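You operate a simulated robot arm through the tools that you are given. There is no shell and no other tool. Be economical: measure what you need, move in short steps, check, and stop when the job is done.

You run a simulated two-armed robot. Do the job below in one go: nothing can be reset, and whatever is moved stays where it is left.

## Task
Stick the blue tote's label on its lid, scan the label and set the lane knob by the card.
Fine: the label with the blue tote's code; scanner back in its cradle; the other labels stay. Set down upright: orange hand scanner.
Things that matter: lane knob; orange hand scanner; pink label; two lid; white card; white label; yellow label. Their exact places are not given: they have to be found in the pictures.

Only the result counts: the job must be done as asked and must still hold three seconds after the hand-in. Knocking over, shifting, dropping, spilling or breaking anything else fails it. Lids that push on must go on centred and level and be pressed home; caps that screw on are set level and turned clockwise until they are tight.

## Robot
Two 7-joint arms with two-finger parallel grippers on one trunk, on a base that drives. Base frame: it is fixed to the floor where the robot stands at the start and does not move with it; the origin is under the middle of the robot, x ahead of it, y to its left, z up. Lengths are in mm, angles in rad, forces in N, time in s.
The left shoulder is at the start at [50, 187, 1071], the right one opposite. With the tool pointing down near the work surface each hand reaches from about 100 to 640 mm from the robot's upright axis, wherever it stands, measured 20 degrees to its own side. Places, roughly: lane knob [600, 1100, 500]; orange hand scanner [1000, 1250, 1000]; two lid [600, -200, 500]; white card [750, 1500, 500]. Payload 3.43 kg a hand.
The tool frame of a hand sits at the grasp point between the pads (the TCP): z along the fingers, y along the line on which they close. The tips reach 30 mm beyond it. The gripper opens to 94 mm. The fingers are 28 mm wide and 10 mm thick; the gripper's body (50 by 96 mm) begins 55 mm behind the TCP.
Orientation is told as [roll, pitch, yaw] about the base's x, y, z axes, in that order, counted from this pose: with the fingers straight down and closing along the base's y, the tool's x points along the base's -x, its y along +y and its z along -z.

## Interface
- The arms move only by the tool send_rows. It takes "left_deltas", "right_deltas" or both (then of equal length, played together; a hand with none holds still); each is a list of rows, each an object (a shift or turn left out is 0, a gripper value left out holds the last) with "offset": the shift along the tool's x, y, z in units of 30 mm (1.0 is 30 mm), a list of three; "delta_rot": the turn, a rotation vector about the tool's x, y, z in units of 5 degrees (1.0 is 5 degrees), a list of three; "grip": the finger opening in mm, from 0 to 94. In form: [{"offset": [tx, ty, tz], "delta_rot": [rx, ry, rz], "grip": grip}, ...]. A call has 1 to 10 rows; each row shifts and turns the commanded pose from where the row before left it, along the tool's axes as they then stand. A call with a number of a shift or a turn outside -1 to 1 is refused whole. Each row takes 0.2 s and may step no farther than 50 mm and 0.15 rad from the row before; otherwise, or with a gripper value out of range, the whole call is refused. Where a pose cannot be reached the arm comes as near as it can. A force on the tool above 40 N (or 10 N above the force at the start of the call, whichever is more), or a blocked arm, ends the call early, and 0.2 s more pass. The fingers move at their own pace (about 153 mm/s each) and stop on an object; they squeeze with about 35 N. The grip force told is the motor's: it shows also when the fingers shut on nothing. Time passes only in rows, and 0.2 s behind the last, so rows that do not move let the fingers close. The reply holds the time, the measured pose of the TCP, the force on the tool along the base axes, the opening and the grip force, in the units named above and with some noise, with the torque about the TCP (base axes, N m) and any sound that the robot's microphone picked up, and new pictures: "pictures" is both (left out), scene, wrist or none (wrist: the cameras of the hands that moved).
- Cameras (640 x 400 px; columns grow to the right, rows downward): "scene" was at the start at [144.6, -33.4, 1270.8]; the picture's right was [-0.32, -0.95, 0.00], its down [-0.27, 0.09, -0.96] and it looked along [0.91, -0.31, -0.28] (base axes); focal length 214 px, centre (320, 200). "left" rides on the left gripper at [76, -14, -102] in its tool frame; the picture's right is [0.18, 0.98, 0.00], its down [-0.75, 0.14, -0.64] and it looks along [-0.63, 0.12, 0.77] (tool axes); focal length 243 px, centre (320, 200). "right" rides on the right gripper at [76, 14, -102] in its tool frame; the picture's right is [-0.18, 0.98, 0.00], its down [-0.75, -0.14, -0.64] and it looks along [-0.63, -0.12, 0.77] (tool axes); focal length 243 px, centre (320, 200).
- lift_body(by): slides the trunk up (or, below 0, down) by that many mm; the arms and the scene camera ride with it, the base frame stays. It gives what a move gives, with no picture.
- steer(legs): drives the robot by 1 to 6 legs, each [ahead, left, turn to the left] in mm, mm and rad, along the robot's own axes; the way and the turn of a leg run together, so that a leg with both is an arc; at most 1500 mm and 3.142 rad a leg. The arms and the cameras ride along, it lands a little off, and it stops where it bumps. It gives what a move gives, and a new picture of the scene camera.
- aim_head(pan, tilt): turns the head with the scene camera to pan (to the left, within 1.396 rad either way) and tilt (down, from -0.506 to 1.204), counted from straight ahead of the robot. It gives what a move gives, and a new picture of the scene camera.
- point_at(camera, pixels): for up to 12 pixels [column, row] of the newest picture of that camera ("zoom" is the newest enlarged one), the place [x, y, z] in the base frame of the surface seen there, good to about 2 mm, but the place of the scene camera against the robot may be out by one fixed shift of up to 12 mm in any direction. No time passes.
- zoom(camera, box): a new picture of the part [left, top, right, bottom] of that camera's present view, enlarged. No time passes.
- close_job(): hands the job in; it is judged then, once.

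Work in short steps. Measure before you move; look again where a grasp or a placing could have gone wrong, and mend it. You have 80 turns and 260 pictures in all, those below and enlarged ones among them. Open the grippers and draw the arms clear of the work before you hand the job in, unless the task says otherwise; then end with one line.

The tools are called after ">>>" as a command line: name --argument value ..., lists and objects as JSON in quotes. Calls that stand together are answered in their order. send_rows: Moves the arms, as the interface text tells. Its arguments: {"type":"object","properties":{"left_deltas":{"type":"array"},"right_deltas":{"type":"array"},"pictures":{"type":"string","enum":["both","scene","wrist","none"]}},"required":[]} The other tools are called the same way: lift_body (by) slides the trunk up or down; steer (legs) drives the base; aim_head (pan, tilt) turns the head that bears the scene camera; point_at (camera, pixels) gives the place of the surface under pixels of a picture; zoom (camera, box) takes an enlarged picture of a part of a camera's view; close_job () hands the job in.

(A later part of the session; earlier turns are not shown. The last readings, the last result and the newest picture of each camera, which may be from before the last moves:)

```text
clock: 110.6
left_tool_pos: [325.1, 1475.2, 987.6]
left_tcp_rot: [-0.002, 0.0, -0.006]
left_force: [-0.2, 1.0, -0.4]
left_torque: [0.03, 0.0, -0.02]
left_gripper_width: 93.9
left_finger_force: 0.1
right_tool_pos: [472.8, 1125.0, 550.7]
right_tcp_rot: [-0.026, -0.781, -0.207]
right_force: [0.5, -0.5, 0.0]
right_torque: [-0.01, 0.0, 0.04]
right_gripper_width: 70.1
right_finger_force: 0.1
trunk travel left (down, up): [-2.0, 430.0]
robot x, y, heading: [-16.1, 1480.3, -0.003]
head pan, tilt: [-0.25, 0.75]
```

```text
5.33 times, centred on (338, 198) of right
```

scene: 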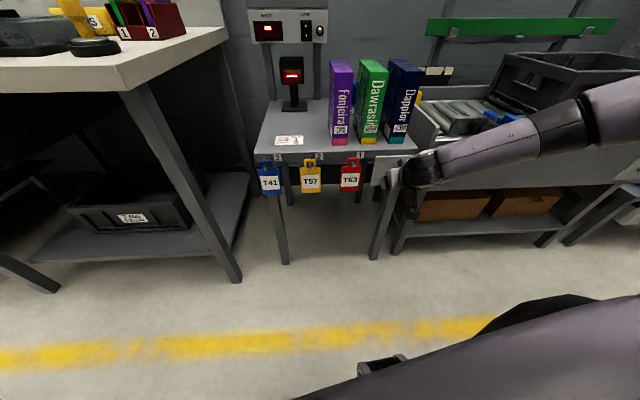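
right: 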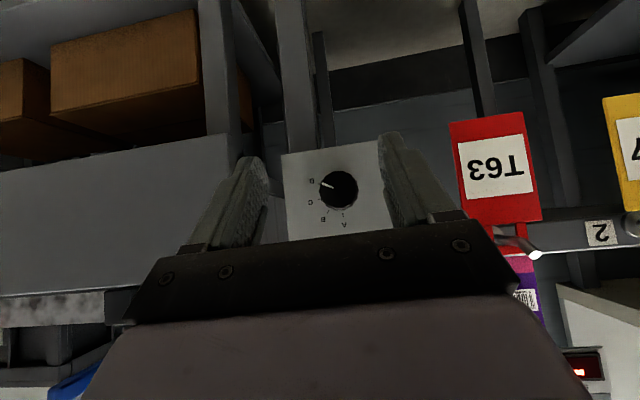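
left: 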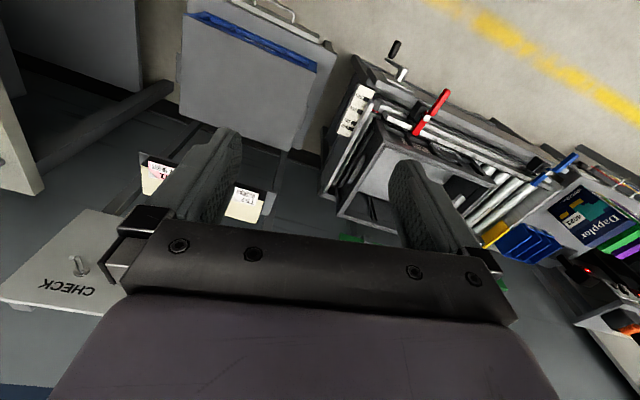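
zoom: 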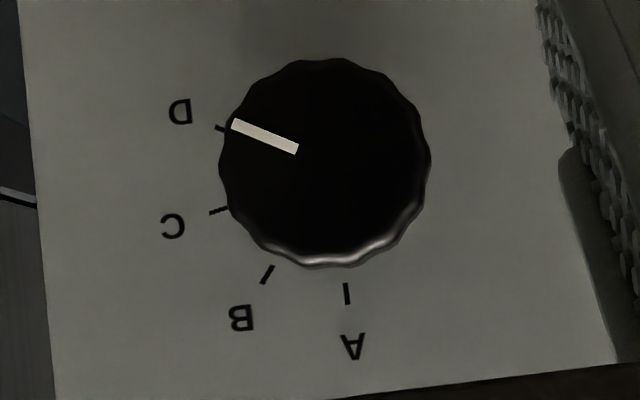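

Pointer is on D (within ~3°). Now the scanner: raising the trunk and hand to handle height, keeping the 45° pitch, and looking at it.

>>> lift_body --by 345

>>> send_rows --right_deltas '[{"offset": [-0.7, 0, -0.7]}, {"offset": [-0.7, 0, -0.7]}, {"offset": [-0.7, 0, -0.7]}, {"offset": [-0.7, 0, -0.7]}, {"offset": [-0.7, 0, -0.7]}, {"offset": [-0.7, 0, -0.7]}]' --pictures "none"

>>> aim_head --pan -0.2 --tilt 0.35

>>> zoom --camera "scene" --box '[240, 120, 400, 220]'

```text
clock: 114.0
left_tool_pos: [326.3, 1474.4, 1332.6]
left_tcp_rot: [0.0, 0.001, -0.007]
left_force: [-1.0, -0.5, -0.9]
left_torque: [0.01, 0.0, 0.01]
left_gripper_width: 93.9
left_finger_force: 0.0
right_tool_pos: [473.2, 1125.8, 894.8]
right_tcp_rot: [-0.028, -0.783, -0.204]
right_force: [-0.4, -0.5, -0.6]
right_torque: [0.0, -0.02, -0.02]
right_gripper_width: 69.9
right_finger_force: 0.0
trunk travel left (down, up): [-347.0, 85.0]
robot x, y, heading: [-17.3, 1481.2, -0.007]
head pan, tilt: [-0.25, 0.75]
```

```text
clock: 115.4
left_tool_pos: [324.5, 1475.2, 1332.4]
left_tcp_rot: [-0.003, -0.001, -0.007]
left_force: [-0.1, -0.4, -0.1]
left_torque: [0.0, 0.03, -0.04]
left_gripper_width: 94.3
left_finger_force: 0.0
right_tool_pos: [474.0, 1128.3, 1075.3]
right_tcp_rot: [-0.028, -0.783, -0.205]
right_force: [0.6, -0.5, -0.9]
right_torque: [-0.01, 0.02, 0.02]
right_gripper_width: 69.9
right_finger_force: 0.1
trunk travel left (down, up): [-347.0, 85.0]
robot x, y, heading: [-18.3, 1484.8, -0.012]
head pan, tilt: [-0.25, 0.75]
```

```text
clock: 116.2
left_tool_pos: [326.5, 1475.5, 1333.5]
left_tcp_rot: [-0.002, -0.002, -0.005]
left_force: [0.8, -0.3, -0.7]
left_torque: [0.02, 0.01, 0.02]
left_gripper_width: 94.1
left_finger_force: 0.1
right_tool_pos: [474.1, 1128.8, 1075.4]
right_tcp_rot: [-0.028, -0.784, -0.206]
right_force: [0.7, 0.3, 0.1]
right_torque: [-0.03, -0.01, 0.0]
right_gripper_width: 70.1
right_finger_force: 0.0
trunk travel left (down, up): [-347.0, 85.0]
robot x, y, heading: [-15.9, 1484.5, -0.009]
head pan, tilt: [-0.201, 0.351]
```

scene: 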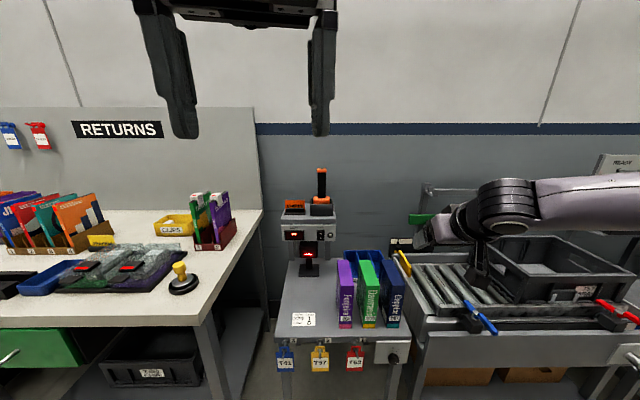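

```text
4.00 times, centred on (320, 170) of scene
```

zoom: 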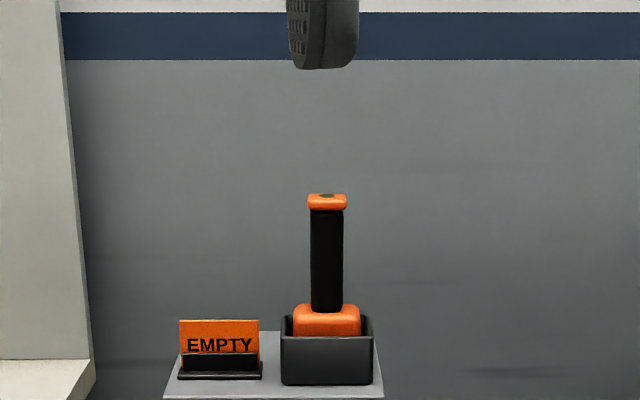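

Scanner upright in its cradle at about (327,260) in the zoom. Driving forward to reach it, hand well above the books.

>>> steer --legs '[[190, -60, 0]]'

>>> send_rows --right_deltas '[{"offset": [0, 1, 0], "delta_rot": [-0.164, 0, 0.164]}, {"offset": [0, 1, 0]}, {"offset": [0, 1, 0]}, {"offset": [0, 1, 0]}, {"offset": [0, 1, 0]}]'

```text
clock: 117.8
left_tool_pos: [516.7, 1413.1, 1332.9]
left_tcp_rot: [-0.001, -0.002, -0.007]
left_force: [0.0, 0.1, 0.6]
left_torque: [0.0, 0.01, 0.01]
left_gripper_width: 93.9
left_finger_force: 0.0
right_tool_pos: [665.1, 1065.6, 1074.7]
right_tcp_rot: [-0.026, -0.781, -0.205]
right_force: [1.0, 0.2, -0.2]
right_torque: [0.03, 0.03, -0.01]
right_gripper_width: 70.0
right_finger_force: 0.1
trunk travel left (down, up): [-347.0, 85.0]
robot x, y, heading: [175.5, 1422.3, -0.006]
head pan, tilt: [-0.201, 0.351]
```

scene: 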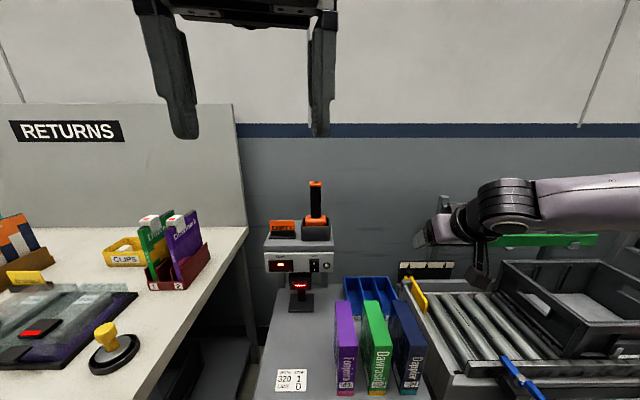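

```text
clock: 119.0
left_tool_pos: [516.3, 1413.0, 1333.8]
left_tcp_rot: [-0.001, 0.0, -0.006]
left_force: [0.6, 0.6, 0.0]
left_torque: [0.02, 0.03, -0.01]
left_gripper_width: 94.0
left_finger_force: 0.0
right_tool_pos: [700.2, 1211.3, 1074.3]
right_tcp_rot: [0.002, -0.782, -0.228]
right_force: [0.8, -0.7, 0.1]
right_torque: [0.02, 0.03, -0.02]
right_gripper_width: 70.0
right_finger_force: 0.1
trunk travel left (down, up): [-347.0, 85.0]
robot x, y, heading: [177.7, 1420.8, -0.008]
head pan, tilt: [-0.201, 0.351]
```

scene: 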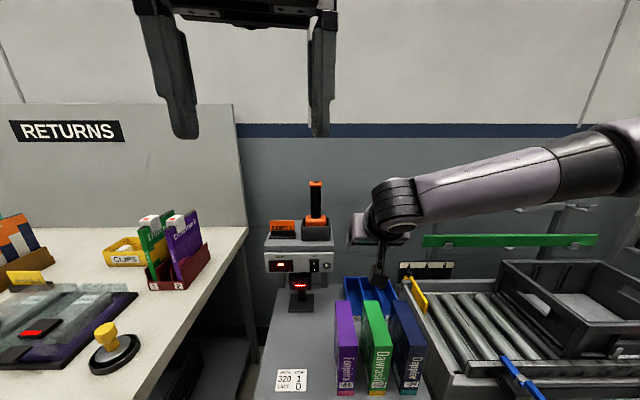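
right: 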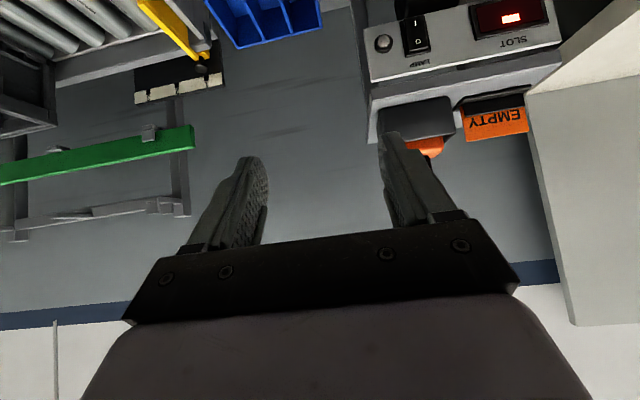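

Measuring scanner, cradle and shelf with both cameras.

>>> point_at --camera "right" --pixels '[[400, 112], [450, 108], [428, 145], [418, 138], [440, 145], [400, 92]]'

>>> zoom --camera "scene" --box '[270, 165, 366, 225]'

>>> point_at --camera "scene" --pixels '[[315, 184], [312, 196], [318, 196], [315, 210], [315, 218], [308, 218], [304, 232], [326, 232], [309, 195], [321, 195]]'

```text
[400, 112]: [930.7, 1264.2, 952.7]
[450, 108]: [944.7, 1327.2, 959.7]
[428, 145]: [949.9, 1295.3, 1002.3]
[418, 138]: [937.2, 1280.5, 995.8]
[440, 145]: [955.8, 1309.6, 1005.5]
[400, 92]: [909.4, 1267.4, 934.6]
```

```text
6.67 times, centred on (318, 195) of scene
```

zoom: 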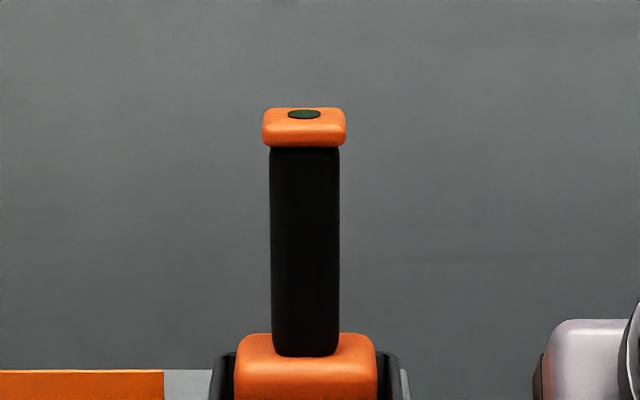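

```text
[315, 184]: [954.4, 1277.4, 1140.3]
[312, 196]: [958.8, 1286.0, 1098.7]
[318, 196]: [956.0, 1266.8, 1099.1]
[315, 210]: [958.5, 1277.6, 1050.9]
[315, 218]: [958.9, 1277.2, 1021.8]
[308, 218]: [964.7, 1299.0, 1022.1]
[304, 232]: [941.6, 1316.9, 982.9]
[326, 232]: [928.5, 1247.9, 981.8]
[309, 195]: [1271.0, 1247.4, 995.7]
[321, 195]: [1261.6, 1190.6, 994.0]
```

I shift left ~125 mm so the handle lies between the fingers along the approach line, then measure it from the wrist.

>>> send_rows --right_deltas '[{"offset": [0, 1, 0]}, {"offset": [0, 1, 0]}, {"offset": [0, 1, 0]}, {"offset": [0, 1, 0]}, {"offset": [0, 0.2, 0]}]' --pictures "wrist"

>>> zoom --camera "right" --box '[220, 100, 440, 237]'

```text
clock: 120.2
left_tool_pos: [516.8, 1413.5, 1333.3]
left_tcp_rot: [-0.002, 0.0, -0.008]
left_force: [1.7, 0.8, 0.7]
left_torque: [0.0, -0.01, 0.03]
left_gripper_width: 94.2
left_finger_force: 0.1
right_tool_pos: [697.9, 1257.8, 1078.8]
right_tcp_rot: [0.004, -0.783, -0.226]
right_force: [0.3, 0.4, -0.5]
right_torque: [0.02, 0.01, 0.02]
right_gripper_width: 69.9
right_finger_force: 0.1
right hand out of reach, approached as far as the arm can: row 2, 3, 4, 5
trunk travel left (down, up): [-347.0, 85.0]
robot x, y, heading: [173.3, 1420.5, -0.009]
head pan, tilt: [-0.201, 0.351]
```

right: 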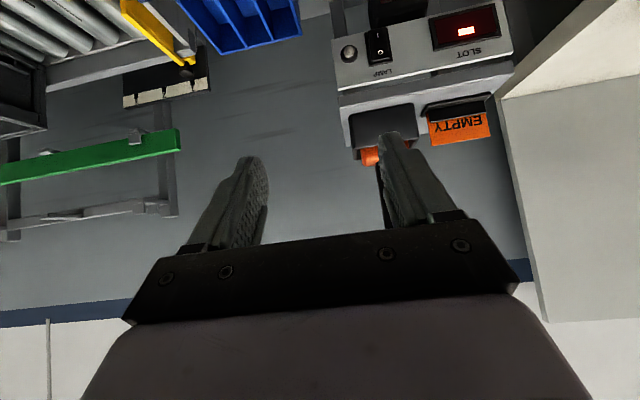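

```text
2.91 times, centred on (330, 168) of right
```

zoom: 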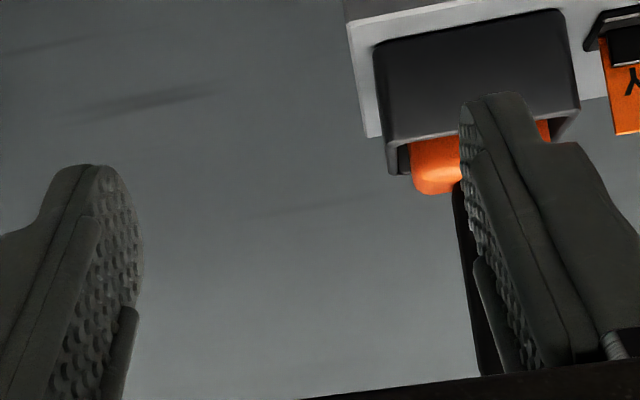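

Again the arm bends too far right; moving the base 140 mm left.

>>> steer --legs '[[0, 140, 0]]'

>>> send_rows --right_deltas '[{"offset": [0, -0.9, 0]}, {"offset": [0, -0.9, 0]}, {"offset": [-0.1, 0, -0.1]}]' --pictures "wrist"

>>> zoom --camera "right" --box '[220, 100, 440, 237]'

```text
clock: 122.1
left_tool_pos: [517.9, 1554.4, 1333.4]
left_tcp_rot: [-0.001, -0.002, -0.009]
left_force: [-0.5, -0.6, 0.2]
left_torque: [-0.03, 0.02, -0.01]
left_gripper_width: 94.0
left_finger_force: 0.0
right_tool_pos: [699.4, 1400.1, 1080.2]
right_tcp_rot: [0.003, -0.784, -0.226]
right_force: [0.4, 0.0, -0.1]
right_torque: [0.02, 0.01, 0.02]
right_gripper_width: 69.9
right_finger_force: 0.0
trunk travel left (down, up): [-347.0, 85.0]
robot x, y, heading: [172.5, 1564.6, -0.01]
head pan, tilt: [-0.201, 0.351]
```

scene: 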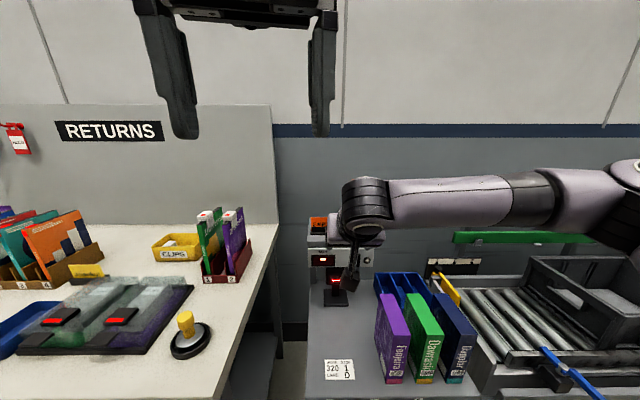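

```text
clock: 122.9
left_tool_pos: [517.1, 1554.8, 1334.0]
left_tcp_rot: [-0.001, -0.002, -0.008]
left_force: [-0.1, -0.3, 0.9]
left_torque: [-0.01, 0.03, -0.01]
left_gripper_width: 94.1
left_finger_force: 0.0
right_tool_pos: [686.7, 1349.2, 1083.5]
right_tcp_rot: [0.003, -0.782, -0.225]
right_force: [0.5, -0.2, -0.1]
right_torque: [0.02, 0.0, 0.0]
right_gripper_width: 70.0
right_finger_force: 0.1
trunk travel left (down, up): [-347.0, 85.0]
robot x, y, heading: [175.4, 1565.1, -0.008]
head pan, tilt: [-0.201, 0.351]
```

right: 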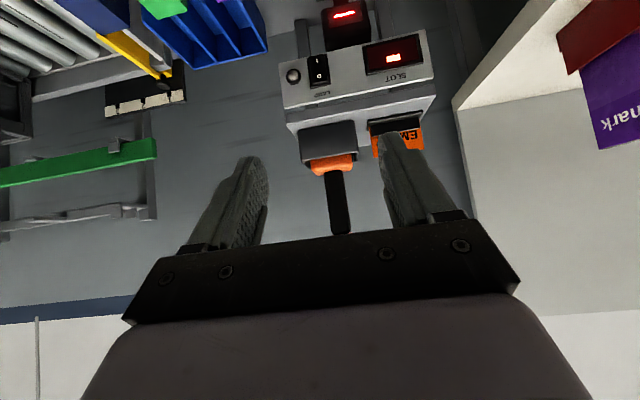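

```text
2.91 times, centred on (330, 168) of right
```

zoom: 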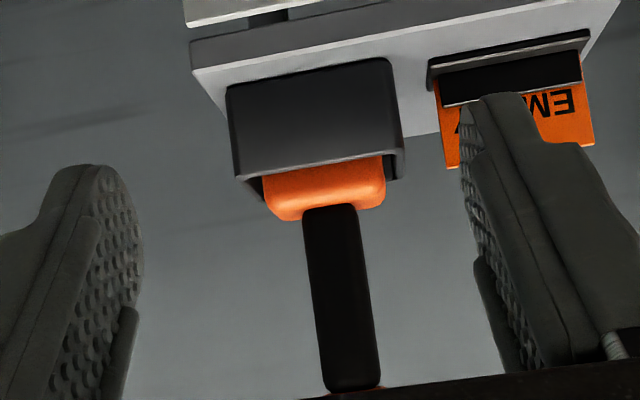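

Handle is clearly between the fingers. Measuring it.

>>> point_at --camera "zoom" --pixels '[[330, 225], [340, 300], [350, 370], [312, 300], [366, 300], [325, 190], [270, 195], [382, 180], [235, 150], [400, 130], [315, 100], [345, 388]]'

```text
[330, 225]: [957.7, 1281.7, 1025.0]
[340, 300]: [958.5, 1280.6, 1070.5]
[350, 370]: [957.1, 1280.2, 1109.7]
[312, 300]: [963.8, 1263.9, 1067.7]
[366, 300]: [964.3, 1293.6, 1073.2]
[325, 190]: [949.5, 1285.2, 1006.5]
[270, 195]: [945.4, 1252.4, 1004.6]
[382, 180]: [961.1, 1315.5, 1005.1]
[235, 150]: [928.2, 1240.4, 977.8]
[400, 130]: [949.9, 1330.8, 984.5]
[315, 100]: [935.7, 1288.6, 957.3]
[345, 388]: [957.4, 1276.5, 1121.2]
```

Handle centre ≈(971,1277), gripping height z≈1070. Advancing along the approach axis to ~58 mm short.

>>> send_rows --right_deltas '[{"offset": [0.18, -0.21, 0.18]}, {"offset": [-0.9, 0, 0.9]}, {"offset": [-0.9, 0, 0.9]}, {"offset": [-0.9, 0, 0.9]}, {"offset": [-0.9, 0, 0.9]}, {"offset": [-0.9, 0, 0.9]}, {"offset": [-0.9, 0, 0.9]}]' --pictures "wrist"

>>> zoom --camera "right" --box '[220, 100, 440, 237]'

```text
clock: 124.5
left_tool_pos: [516.7, 1554.3, 1333.0]
left_tcp_rot: [-0.003, -0.001, -0.005]
left_force: [0.1, -0.7, -0.4]
left_torque: [-0.02, 0.0, -0.03]
left_gripper_width: 94.1
left_finger_force: 0.1
right_tool_pos: [852.4, 1258.3, 1079.2]
right_tcp_rot: [0.004, -0.783, -0.225]
right_force: [-0.4, 0.0, 0.9]
right_torque: [0.03, -0.02, -0.02]
right_gripper_width: 70.2
right_finger_force: 0.0
right hand out of reach, approached as far as the arm can: row 5, 6, 7
trunk travel left (down, up): [-347.0, 85.0]
robot x, y, heading: [177.3, 1565.4, -0.009]
head pan, tilt: [-0.201, 0.351]
```

right: 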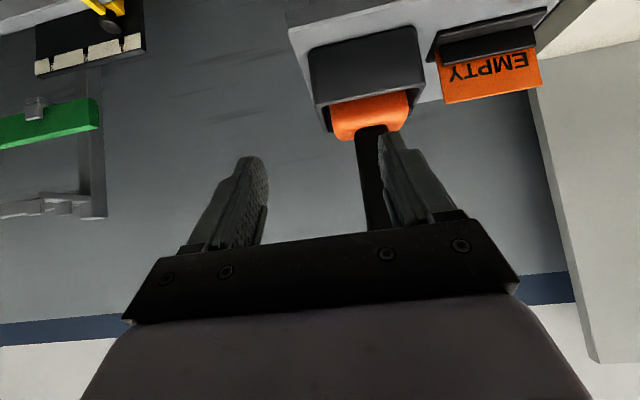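

```text
2.91 times, centred on (330, 168) of right
```

zoom: 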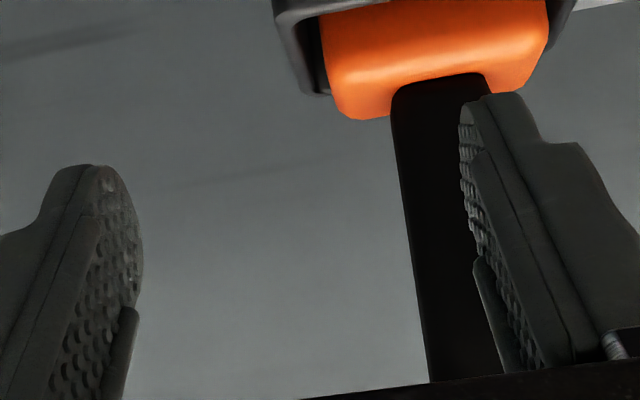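

Out of reach with the hand bent right. I retract, tilt the hand 15° flatter, and drive ahead-left, where clearances (≥360 mm to bench/table corners) are safe.

>>> send_rows --right_deltas '[{"offset": [0.9, 0, -0.9]}, {"offset": [0.9, 0, -0.9]}, {"offset": [0.9, 0, -0.9]}, {"delta_rot": [0, -1, 0]}, {"delta_rot": [0, -1, 0]}, {"delta_rot": [0, -1, 0]}]' --pictures "none"

>>> steer --legs '[[110, 70, 0]]'

>>> send_rows --right_deltas '[{}]' --pictures "wrist"

```text
clock: 125.9
left_tool_pos: [517.4, 1554.8, 1334.1]
left_tcp_rot: [0.0, -0.001, -0.008]
left_force: [-0.8, -0.6, -1.4]
left_torque: [-0.03, 0.0, 0.0]
left_gripper_width: 94.0
left_finger_force: 0.1
right_tool_pos: [740.4, 1283.9, 1078.3]
right_tcp_rot: [0.005, -1.045, -0.228]
right_force: [-0.2, 0.0, 1.0]
right_torque: [0.01, -0.02, -0.03]
right_gripper_width: 70.2
right_finger_force: 0.0
trunk travel left (down, up): [-347.0, 85.0]
robot x, y, heading: [177.0, 1562.3, -0.011]
head pan, tilt: [-0.201, 0.351]
```

```text
clock: 127.2
left_tool_pos: [625.4, 1624.1, 1333.0]
left_tcp_rot: [-0.001, -0.001, -0.006]
left_force: [0.2, 1.0, 1.2]
left_torque: [0.04, 0.01, 0.0]
left_gripper_width: 94.0
left_finger_force: 0.1
right_tool_pos: [849.2, 1352.4, 1078.9]
right_tcp_rot: [0.004, -1.043, -0.226]
right_force: [0.4, 0.0, -0.1]
right_torque: [-0.06, -0.01, -0.01]
right_gripper_width: 69.8
right_finger_force: 0.1
trunk travel left (down, up): [-347.0, 85.0]
robot x, y, heading: [282.4, 1626.8, -0.007]
head pan, tilt: [-0.201, 0.351]
```

scene: 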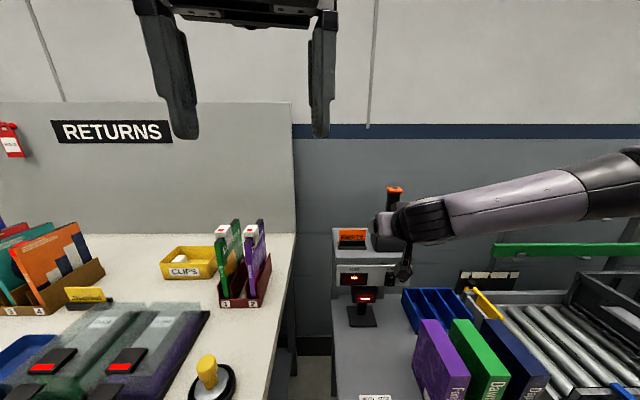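

```text
clock: 127.6
left_tool_pos: [625.8, 1623.4, 1333.5]
left_tcp_rot: [0.0, -0.002, -0.005]
left_force: [-0.2, 0.5, 0.1]
left_torque: [0.01, -0.02, -0.01]
left_gripper_width: 93.9
left_finger_force: 0.1
right_tool_pos: [849.4, 1352.4, 1080.0]
right_tcp_rot: [0.003, -1.045, -0.226]
right_force: [0.5, 0.7, 0.1]
right_torque: [-0.02, -0.01, -0.01]
right_gripper_width: 69.8
right_finger_force: 0.1
trunk travel left (down, up): [-347.0, 85.0]
robot x, y, heading: [286.4, 1627.1, -0.007]
head pan, tilt: [-0.201, 0.351]
```

right: 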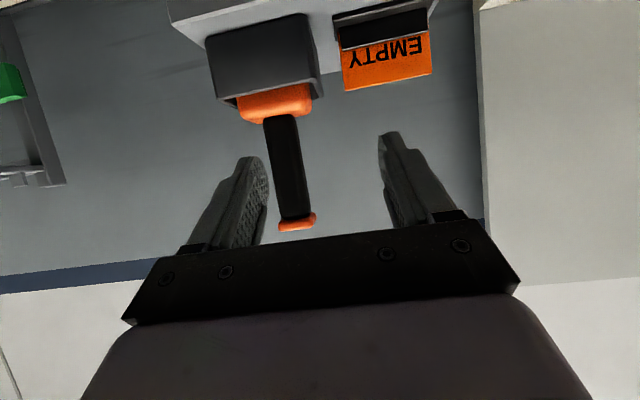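

Centring laterally by −46 mm and advancing 66 mm.

>>> send_rows --right_deltas '[{"offset": [0.09, -0.76, 0.05]}, {"offset": [0.08, -0.77, 0.05]}, {"offset": [-0.55, 0, 0.953]}, {"offset": [-0.55, 0, 0.953]}]' --pictures "wrist"

>>> zoom --camera "right" --box '[220, 60, 440, 240]'

```text
clock: 128.6
left_tool_pos: [627.1, 1624.1, 1333.2]
left_tcp_rot: [-0.002, 0.001, -0.005]
left_force: [-0.2, -0.4, -0.4]
left_torque: [0.0, 0.01, -0.03]
left_gripper_width: 94.0
left_finger_force: 0.1
right_tool_pos: [901.9, 1293.3, 1072.6]
right_tcp_rot: [0.005, -1.045, -0.225]
right_force: [0.2, -0.2, 0.2]
right_torque: [0.0, -0.01, 0.0]
right_gripper_width: 69.8
right_finger_force: 0.0
trunk travel left (down, up): [-347.0, 85.0]
robot x, y, heading: [282.5, 1628.0, -0.006]
head pan, tilt: [-0.201, 0.351]
```

right: 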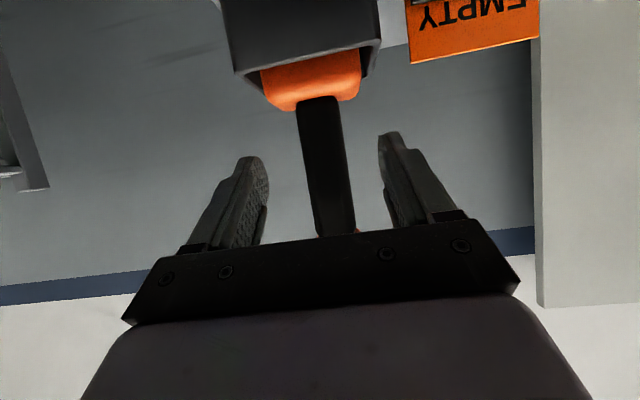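

```text
2.22 times, centred on (330, 150) of right
```

zoom: 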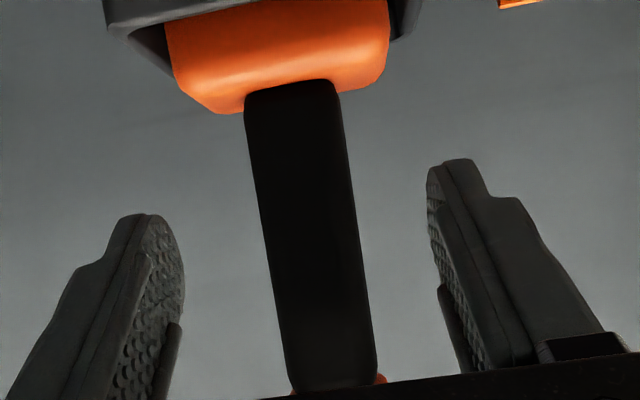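

Handle centred. Advancing the last 64 mm and gripping.

>>> send_rows --right_deltas '[{"offset": [-0.535, 0, 0.925]}, {"offset": [-0.535, 0, 0.925]}, {}]' --pictures "wrist"

>>> zoom --camera "scene" --box '[320, 170, 440, 270]'

```text
clock: 129.4
left_tool_pos: [625.1, 1622.1, 1333.6]
left_tcp_rot: [-0.001, -0.002, -0.006]
left_force: [0.0, 1.5, 1.3]
left_torque: [0.0, -0.04, -0.02]
left_gripper_width: 93.9
left_finger_force: 0.1
right_tool_pos: [966.4, 1277.8, 1071.9]
right_tcp_rot: [0.005, -1.045, -0.224]
right_force: [1.8, 0.3, -0.2]
right_torque: [-0.03, 0.0, 0.0]
right_gripper_width: 70.0
right_finger_force: 0.0
trunk travel left (down, up): [-347.0, 85.0]
robot x, y, heading: [284.7, 1631.2, -0.005]
head pan, tilt: [-0.201, 0.351]
```

right: 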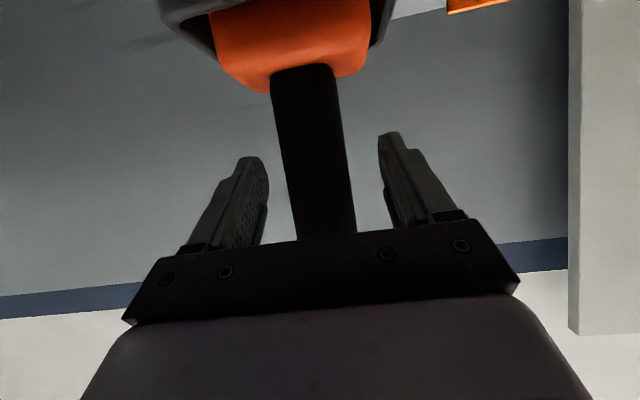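

```text
4.00 times, centred on (380, 220) of scene
```

zoom: 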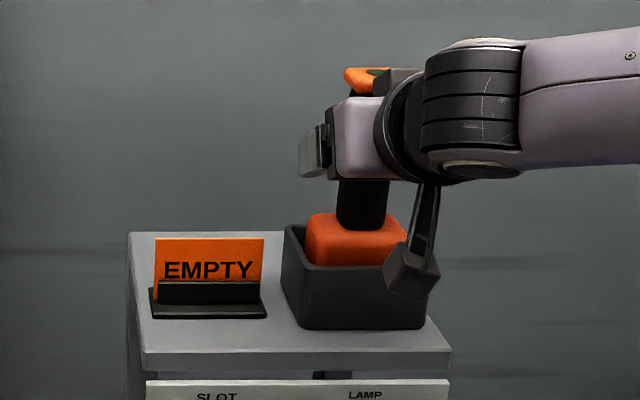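

In place. Closing on the handle.

>>> send_rows --right_deltas '[{"grip": 20}, {}, {}]' --pictures "wrist"

>>> zoom --camera "right" --box '[220, 60, 440, 240]'

```text
clock: 130.2
left_tool_pos: [625.3, 1623.7, 1334.0]
left_tcp_rot: [-0.002, -0.001, -0.006]
left_force: [-0.3, -0.1, 0.7]
left_torque: [-0.02, 0.01, 0.03]
left_gripper_width: 94.0
left_finger_force: 0.1
right_tool_pos: [967.4, 1278.3, 1072.1]
right_tcp_rot: [0.005, -1.044, -0.225]
right_force: [1.2, -0.8, -0.2]
right_torque: [-0.01, -0.09, -0.01]
right_gripper_width: 38.3
right_finger_force: 35.1
trunk travel left (down, up): [-347.0, 85.0]
robot x, y, heading: [281.5, 1630.9, -0.004]
head pan, tilt: [-0.201, 0.351]
```

right: 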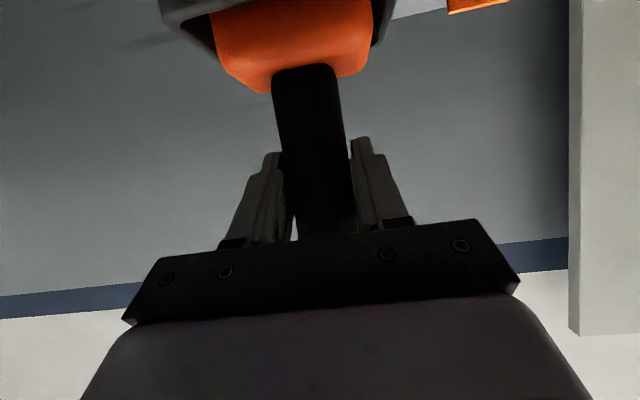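

```text
2.22 times, centred on (330, 150) of right
```

zoom: 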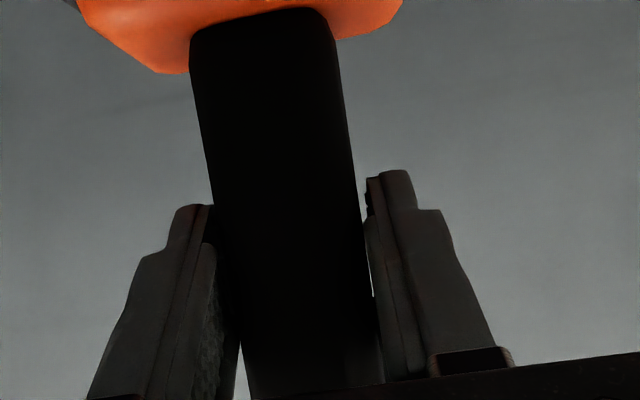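

Held. Lifting straight up with the trunk 80 mm to leave the cradle.

>>> lift_body --by 80

>>> send_rows --right_deltas '[{}]' --pictures "both"

>>> zoom --camera "scene" --box '[320, 170, 440, 290]'

```text
clock: 131.4
left_tool_pos: [625.8, 1622.7, 1414.5]
left_tcp_rot: [-0.001, 0.001, -0.007]
left_force: [0.1, 0.5, 0.4]
left_torque: [-0.02, -0.03, -0.02]
left_gripper_width: 94.3
left_finger_force: 0.2
right_tool_pos: [967.0, 1278.6, 1150.5]
right_tcp_rot: [0.005, -1.044, -0.223]
right_force: [-1.1, -0.4, -2.3]
right_torque: [-0.05, 0.0, -0.01]
right_gripper_width: 37.9
right_finger_force: 35.4
trunk travel left (down, up): [-427.0, 5.0]
robot x, y, heading: [282.9, 1631.9, -0.007]
head pan, tilt: [-0.201, 0.351]
```

```text
clock: 131.8
left_tool_pos: [625.1, 1624.2, 1413.1]
left_tcp_rot: [-0.002, 0.002, -0.004]
left_force: [-0.2, -0.4, 0.1]
left_torque: [0.01, 0.01, -0.02]
left_gripper_width: 94.0
left_finger_force: 0.0
right_tool_pos: [966.3, 1280.2, 1150.8]
right_tcp_rot: [0.004, -1.044, -0.226]
right_force: [0.2, 0.4, -1.6]
right_torque: [-0.02, 0.02, -0.02]
right_gripper_width: 37.7
right_finger_force: 35.1
trunk travel left (down, up): [-427.0, 5.0]
robot x, y, heading: [288.6, 1631.2, -0.005]
head pan, tilt: [-0.201, 0.351]
```

scene: 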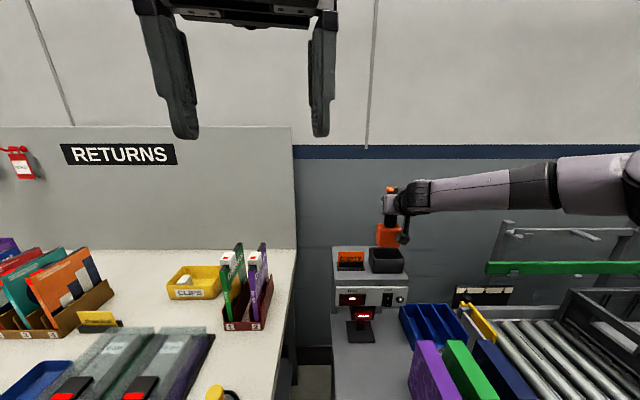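
right: 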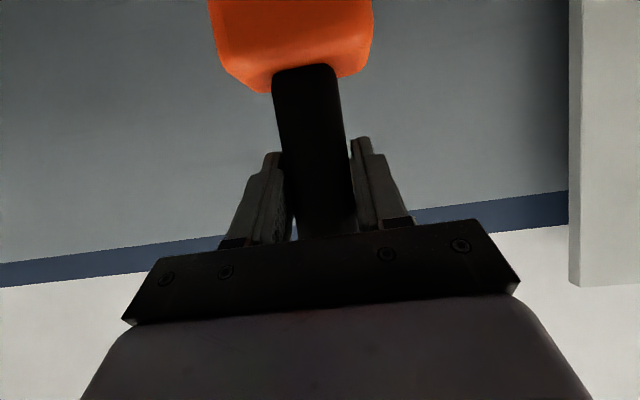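

```text
3.33 times, centred on (380, 230) of scene
```

zoom: 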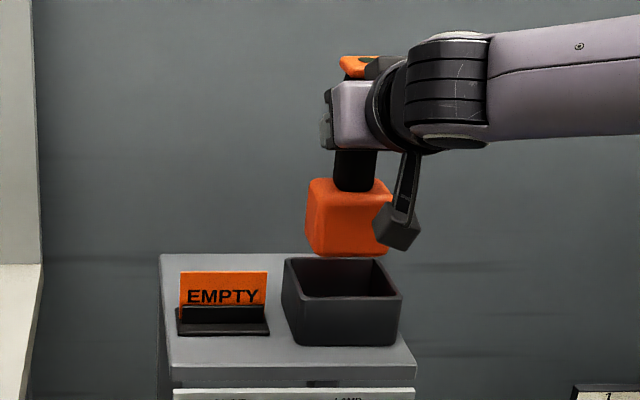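

The scanner is free and upright (head bottom ~122 mm below TCP). I'll keep the arm fixed and carry by driving: back 485 mm, then right 1495 mm.

>>> steer --legs '[[-485, 0, 0], [0, -1495, 0]]'

>>> aim_head --pan -0.35 --tilt 0.6

```text
clock: 147.6
left_tool_pos: [109.7, 112.2, 1414.3]
left_tcp_rot: [-0.001, 0.001, -0.037]
left_force: [-1.2, -0.4, 0.5]
left_torque: [0.0, 0.0, -0.02]
left_gripper_width: 94.0
left_finger_force: 0.1
right_tool_pos: [438.4, -243.4, 1151.5]
right_tcp_rot: [0.005, -1.044, -0.258]
right_force: [1.4, -0.1, -2.1]
right_torque: [0.01, 0.0, -0.01]
right_gripper_width: 37.9
right_finger_force: 35.1
trunk travel left (down, up): [-427.0, 5.0]
robot x, y, heading: [-234.2, 129.7, -0.036]
head pan, tilt: [-0.201, 0.351]
```

scene: 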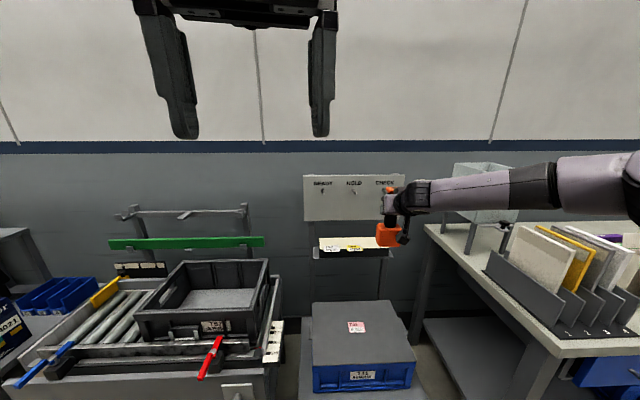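

```text
clock: 148.3
left_tool_pos: [109.6, 110.7, 1412.8]
left_tcp_rot: [-0.001, 0.001, -0.034]
left_force: [0.7, 0.0, -0.6]
left_torque: [-0.02, -0.02, 0.04]
left_gripper_width: 93.8
left_finger_force: 0.0
right_tool_pos: [438.9, -244.2, 1151.7]
right_tcp_rot: [0.006, -1.043, -0.258]
right_force: [-0.4, -0.2, -1.8]
right_torque: [0.01, 0.01, 0.01]
right_gripper_width: 37.9
right_finger_force: 34.3
trunk travel left (down, up): [-427.0, 5.0]
robot x, y, heading: [-233.1, 130.8, -0.036]
head pan, tilt: [-0.351, 0.6]
```

scene: 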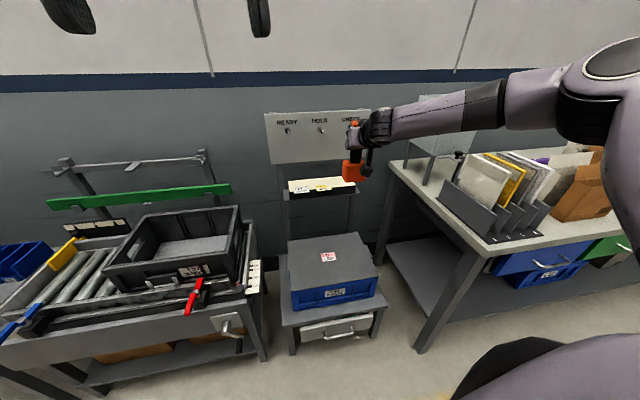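

Measuring the elbow versus the right-hand bench before lowering, and driving the last bit.

>>> steer --legs '[[98, 4, 0.036]]'

>>> point_at --camera "scene" --pixels '[[500, 110], [560, 105], [600, 130], [400, 165], [480, 235], [560, 195], [330, 257], [325, 330]]'

```text
clock: 149.5
left_tool_pos: [207.2, 124.9, 1412.2]
left_tcp_rot: [-0.003, 0.0, -0.002]
left_force: [-0.4, -0.9, -0.2]
left_torque: [0.0, 0.02, 0.0]
left_gripper_width: 93.9
left_finger_force: 0.0
right_tool_pos: [548.7, -218.7, 1152.0]
right_tcp_rot: [0.003, -1.045, -0.224]
right_force: [0.0, -0.1, -1.4]
right_torque: [-0.04, -0.01, -0.03]
right_gripper_width: 38.1
right_finger_force: 35.0
trunk travel left (down, up): [-427.0, 5.0]
robot x, y, heading: [-135.9, 128.8, -0.01]
head pan, tilt: [-0.351, 0.6]
```

scene: 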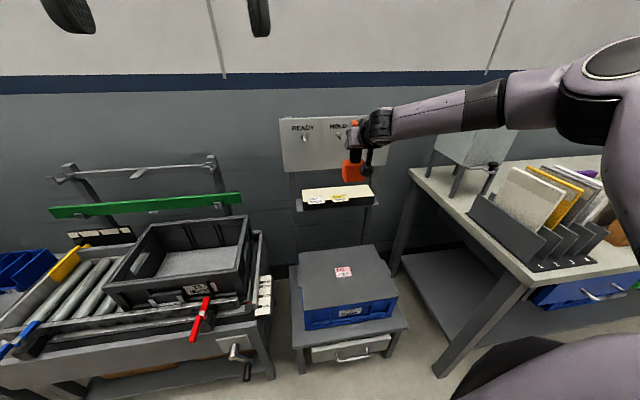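

```text
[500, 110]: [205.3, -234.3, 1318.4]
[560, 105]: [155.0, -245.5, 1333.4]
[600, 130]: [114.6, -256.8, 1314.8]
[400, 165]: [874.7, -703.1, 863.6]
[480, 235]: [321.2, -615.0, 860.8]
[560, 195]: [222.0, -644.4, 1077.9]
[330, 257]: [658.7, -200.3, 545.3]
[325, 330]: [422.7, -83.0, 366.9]
```

TCP is over the label at (549,-219); arm clear of the bench. Lowering 320 mm with the trunk.

>>> lift_body --by -320

>>> aim_head --pan -0.35 --tilt 0.65

>>> zoom --camera "scene" --box '[290, 120, 410, 240]'

```text
clock: 152.7
left_tool_pos: [205.8, 125.6, 1094.4]
left_tcp_rot: [-0.002, -0.001, -0.003]
left_force: [0.4, -0.3, -0.4]
left_torque: [0.0, -0.02, 0.03]
left_gripper_width: 94.0
left_finger_force: 0.1
right_tool_pos: [547.7, -218.7, 832.4]
right_tcp_rot: [0.004, -1.043, -0.224]
right_force: [0.5, 0.8, -2.1]
right_torque: [0.01, -0.01, 0.01]
right_gripper_width: 38.1
right_finger_force: 34.9
trunk travel left (down, up): [-107.0, 325.0]
robot x, y, heading: [-139.5, 130.1, -0.008]
head pan, tilt: [-0.351, 0.6]
```

```text
clock: 153.3
left_tool_pos: [206.6, 124.1, 1092.7]
left_tcp_rot: [-0.002, -0.001, -0.003]
left_force: [-0.8, 0.1, 0.2]
left_torque: [-0.02, 0.03, 0.02]
left_gripper_width: 94.2
left_finger_force: 0.0
right_tool_pos: [547.8, -218.5, 831.8]
right_tcp_rot: [0.007, -1.042, -0.223]
right_force: [-0.2, 0.0, -1.0]
right_torque: [0.03, 0.02, 0.02]
right_gripper_width: 37.9
right_finger_force: 34.5
trunk travel left (down, up): [-107.0, 325.0]
robot x, y, heading: [-133.4, 130.8, -0.007]
head pan, tilt: [-0.351, 0.649]
```

scene: 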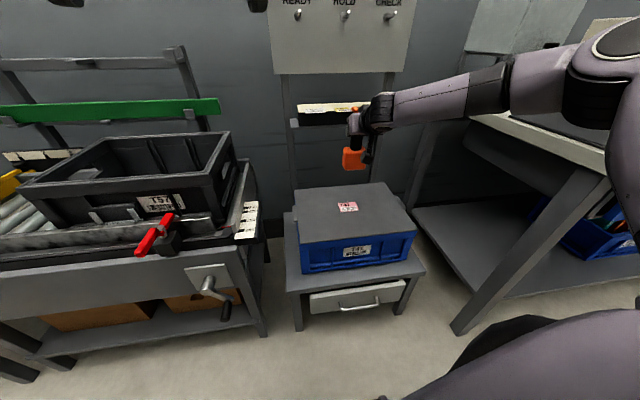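

```text
3.33 times, centred on (350, 180) of scene
5 turns are left
```

zoom: 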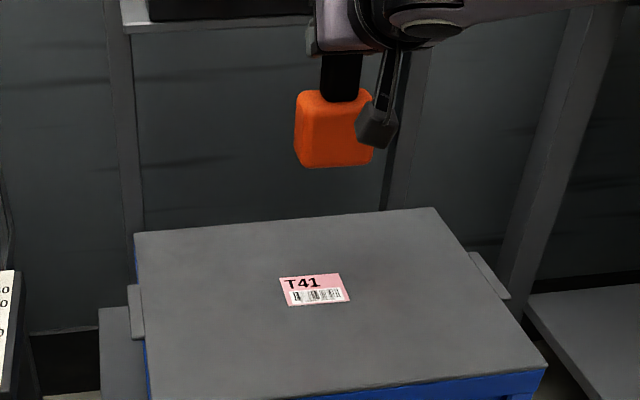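

Only 5 turns are left. I lower in two steps with holds over the label, listening for a scan beep.

>>> lift_body --by -55

>>> send_rows --right_deltas '[{}, {}, {}, {}]' --pictures "none"

>>> lift_body --by -50

>>> send_rows --right_deltas '[{}, {}, {}, {}]' --pictures "both"

>>> send_rows --right_deltas '[{"offset": [0.433, 0, 0.25]}, {"offset": [0.433, 0, 0.25]}, {}, {}, {}]' --pictures "scene"

>>> zoom --camera "scene" --box '[290, 120, 410, 240]'

```text
clock: 154.2
left_tool_pos: [206.3, 126.5, 1037.9]
left_tcp_rot: [-0.002, -0.001, -0.002]
left_force: [0.5, -0.2, 0.6]
left_torque: [0.03, 0.02, -0.01]
left_gripper_width: 93.9
left_finger_force: 0.0
right_tool_pos: [548.2, -217.9, 777.1]
right_tcp_rot: [0.004, -1.043, -0.223]
right_force: [0.7, 0.7, -1.0]
right_torque: [-0.02, 0.02, -0.01]
right_gripper_width: 38.0
right_finger_force: 34.7
trunk travel left (down, up): [-52.0, 380.0]
robot x, y, heading: [-138.1, 132.5, -0.005]
head pan, tilt: [-0.351, 0.649]
```

```text
clock: 155.2
left_tool_pos: [206.8, 125.3, 1038.2]
left_tcp_rot: [-0.002, -0.001, -0.001]
left_force: [-0.4, 0.1, -0.3]
left_torque: [-0.01, 0.0, 0.0]
left_gripper_width: 93.8
left_finger_force: 0.1
right_tool_pos: [547.1, -218.9, 776.8]
right_tcp_rot: [0.007, -1.045, -0.223]
right_force: [-0.3, 0.3, -2.0]
right_torque: [-0.04, -0.01, 0.01]
right_gripper_width: 38.0
right_finger_force: 35.3
trunk travel left (down, up): [-52.0, 380.0]
robot x, y, heading: [-136.0, 133.1, -0.002]
head pan, tilt: [-0.351, 0.649]
```

```text
clock: 156.2
left_tool_pos: [207.0, 124.2, 988.7]
left_tcp_rot: [-0.002, -0.002, -0.001]
left_force: [0.0, -0.5, 0.0]
left_torque: [-0.02, 0.02, -0.01]
left_gripper_width: 94.0
left_finger_force: 0.1
right_tool_pos: [546.9, -217.3, 726.7]
right_tcp_rot: [0.005, -1.043, -0.223]
right_force: [-0.7, 0.4, -2.3]
right_torque: [-0.04, 0.03, 0.02]
right_gripper_width: 38.0
right_finger_force: 35.3
trunk travel left (down, up): [-2.0, 430.0]
robot x, y, heading: [-135.9, 134.7, -0.007]
head pan, tilt: [-0.351, 0.649]
```

```text
clock: 157.2
left_tool_pos: [205.1, 126.6, 989.8]
left_tcp_rot: [-0.002, -0.002, -0.001]
left_force: [0.0, -0.4, 0.1]
left_torque: [-0.03, 0.0, -0.05]
left_gripper_width: 94.2
left_finger_force: 0.1
right_tool_pos: [547.6, -218.6, 726.7]
right_tcp_rot: [0.004, -1.043, -0.224]
right_force: [-0.3, 0.8, -2.2]
right_torque: [0.01, -0.02, 0.0]
right_gripper_width: 37.9
right_finger_force: 35.2
trunk travel left (down, up): [-2.0, 430.0]
robot x, y, heading: [-134.9, 128.9, -0.002]
head pan, tilt: [-0.351, 0.649]
```

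scene: 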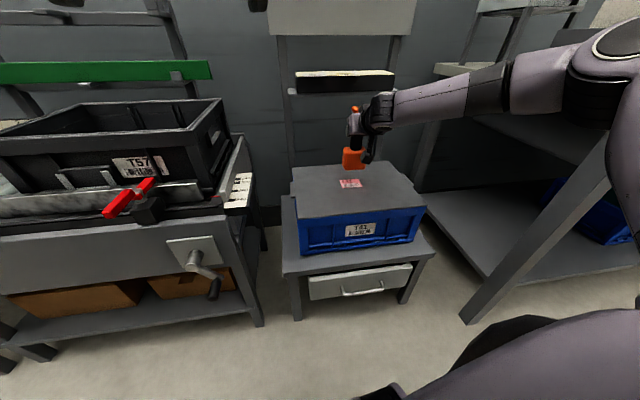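
right: 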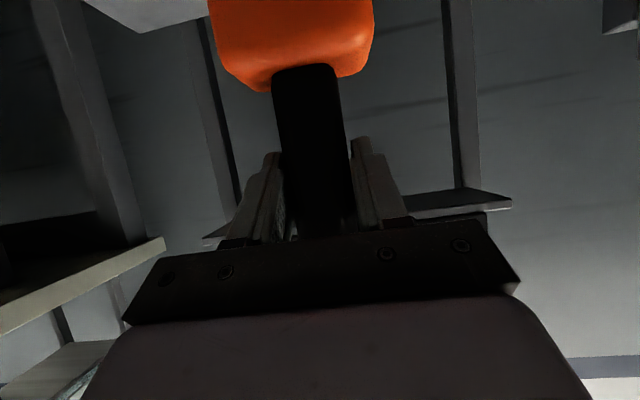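

```text
clock: 158.4
left_tool_pos: [206.2, 124.2, 987.8]
left_tcp_rot: [-0.001, -0.002, -0.002]
left_force: [0.7, -0.7, 0.2]
left_torque: [0.02, 0.0, 0.01]
left_gripper_width: 94.2
left_finger_force: 0.1
right_tool_pos: [547.1, -218.3, 697.1]
right_tcp_rot: [0.004, -1.044, -0.223]
right_force: [0.6, -0.8, -2.4]
right_torque: [-0.04, 0.01, -0.01]
right_gripper_width: 38.0
right_finger_force: 34.7
trunk travel left (down, up): [-2.0, 430.0]
robot x, y, heading: [-133.7, 134.5, 0.0]
head pan, tilt: [-0.351, 0.649]
```

scene: 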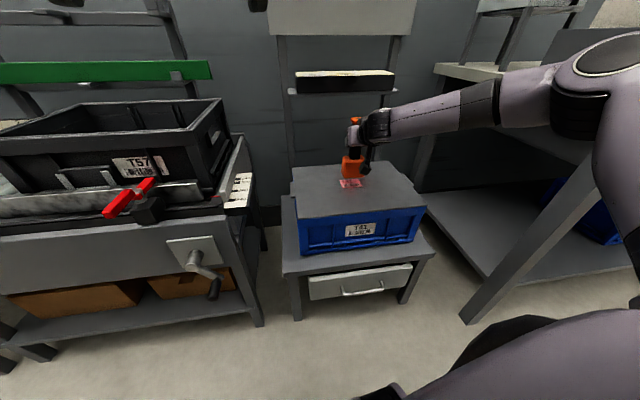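

```text
3.33 times, centred on (350, 180) of scene
4 turns are left
```

zoom: 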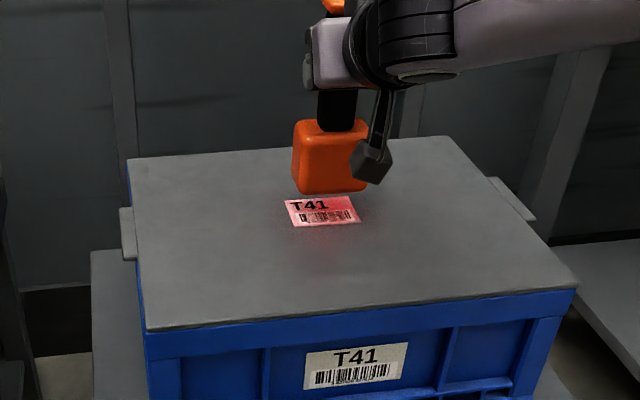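

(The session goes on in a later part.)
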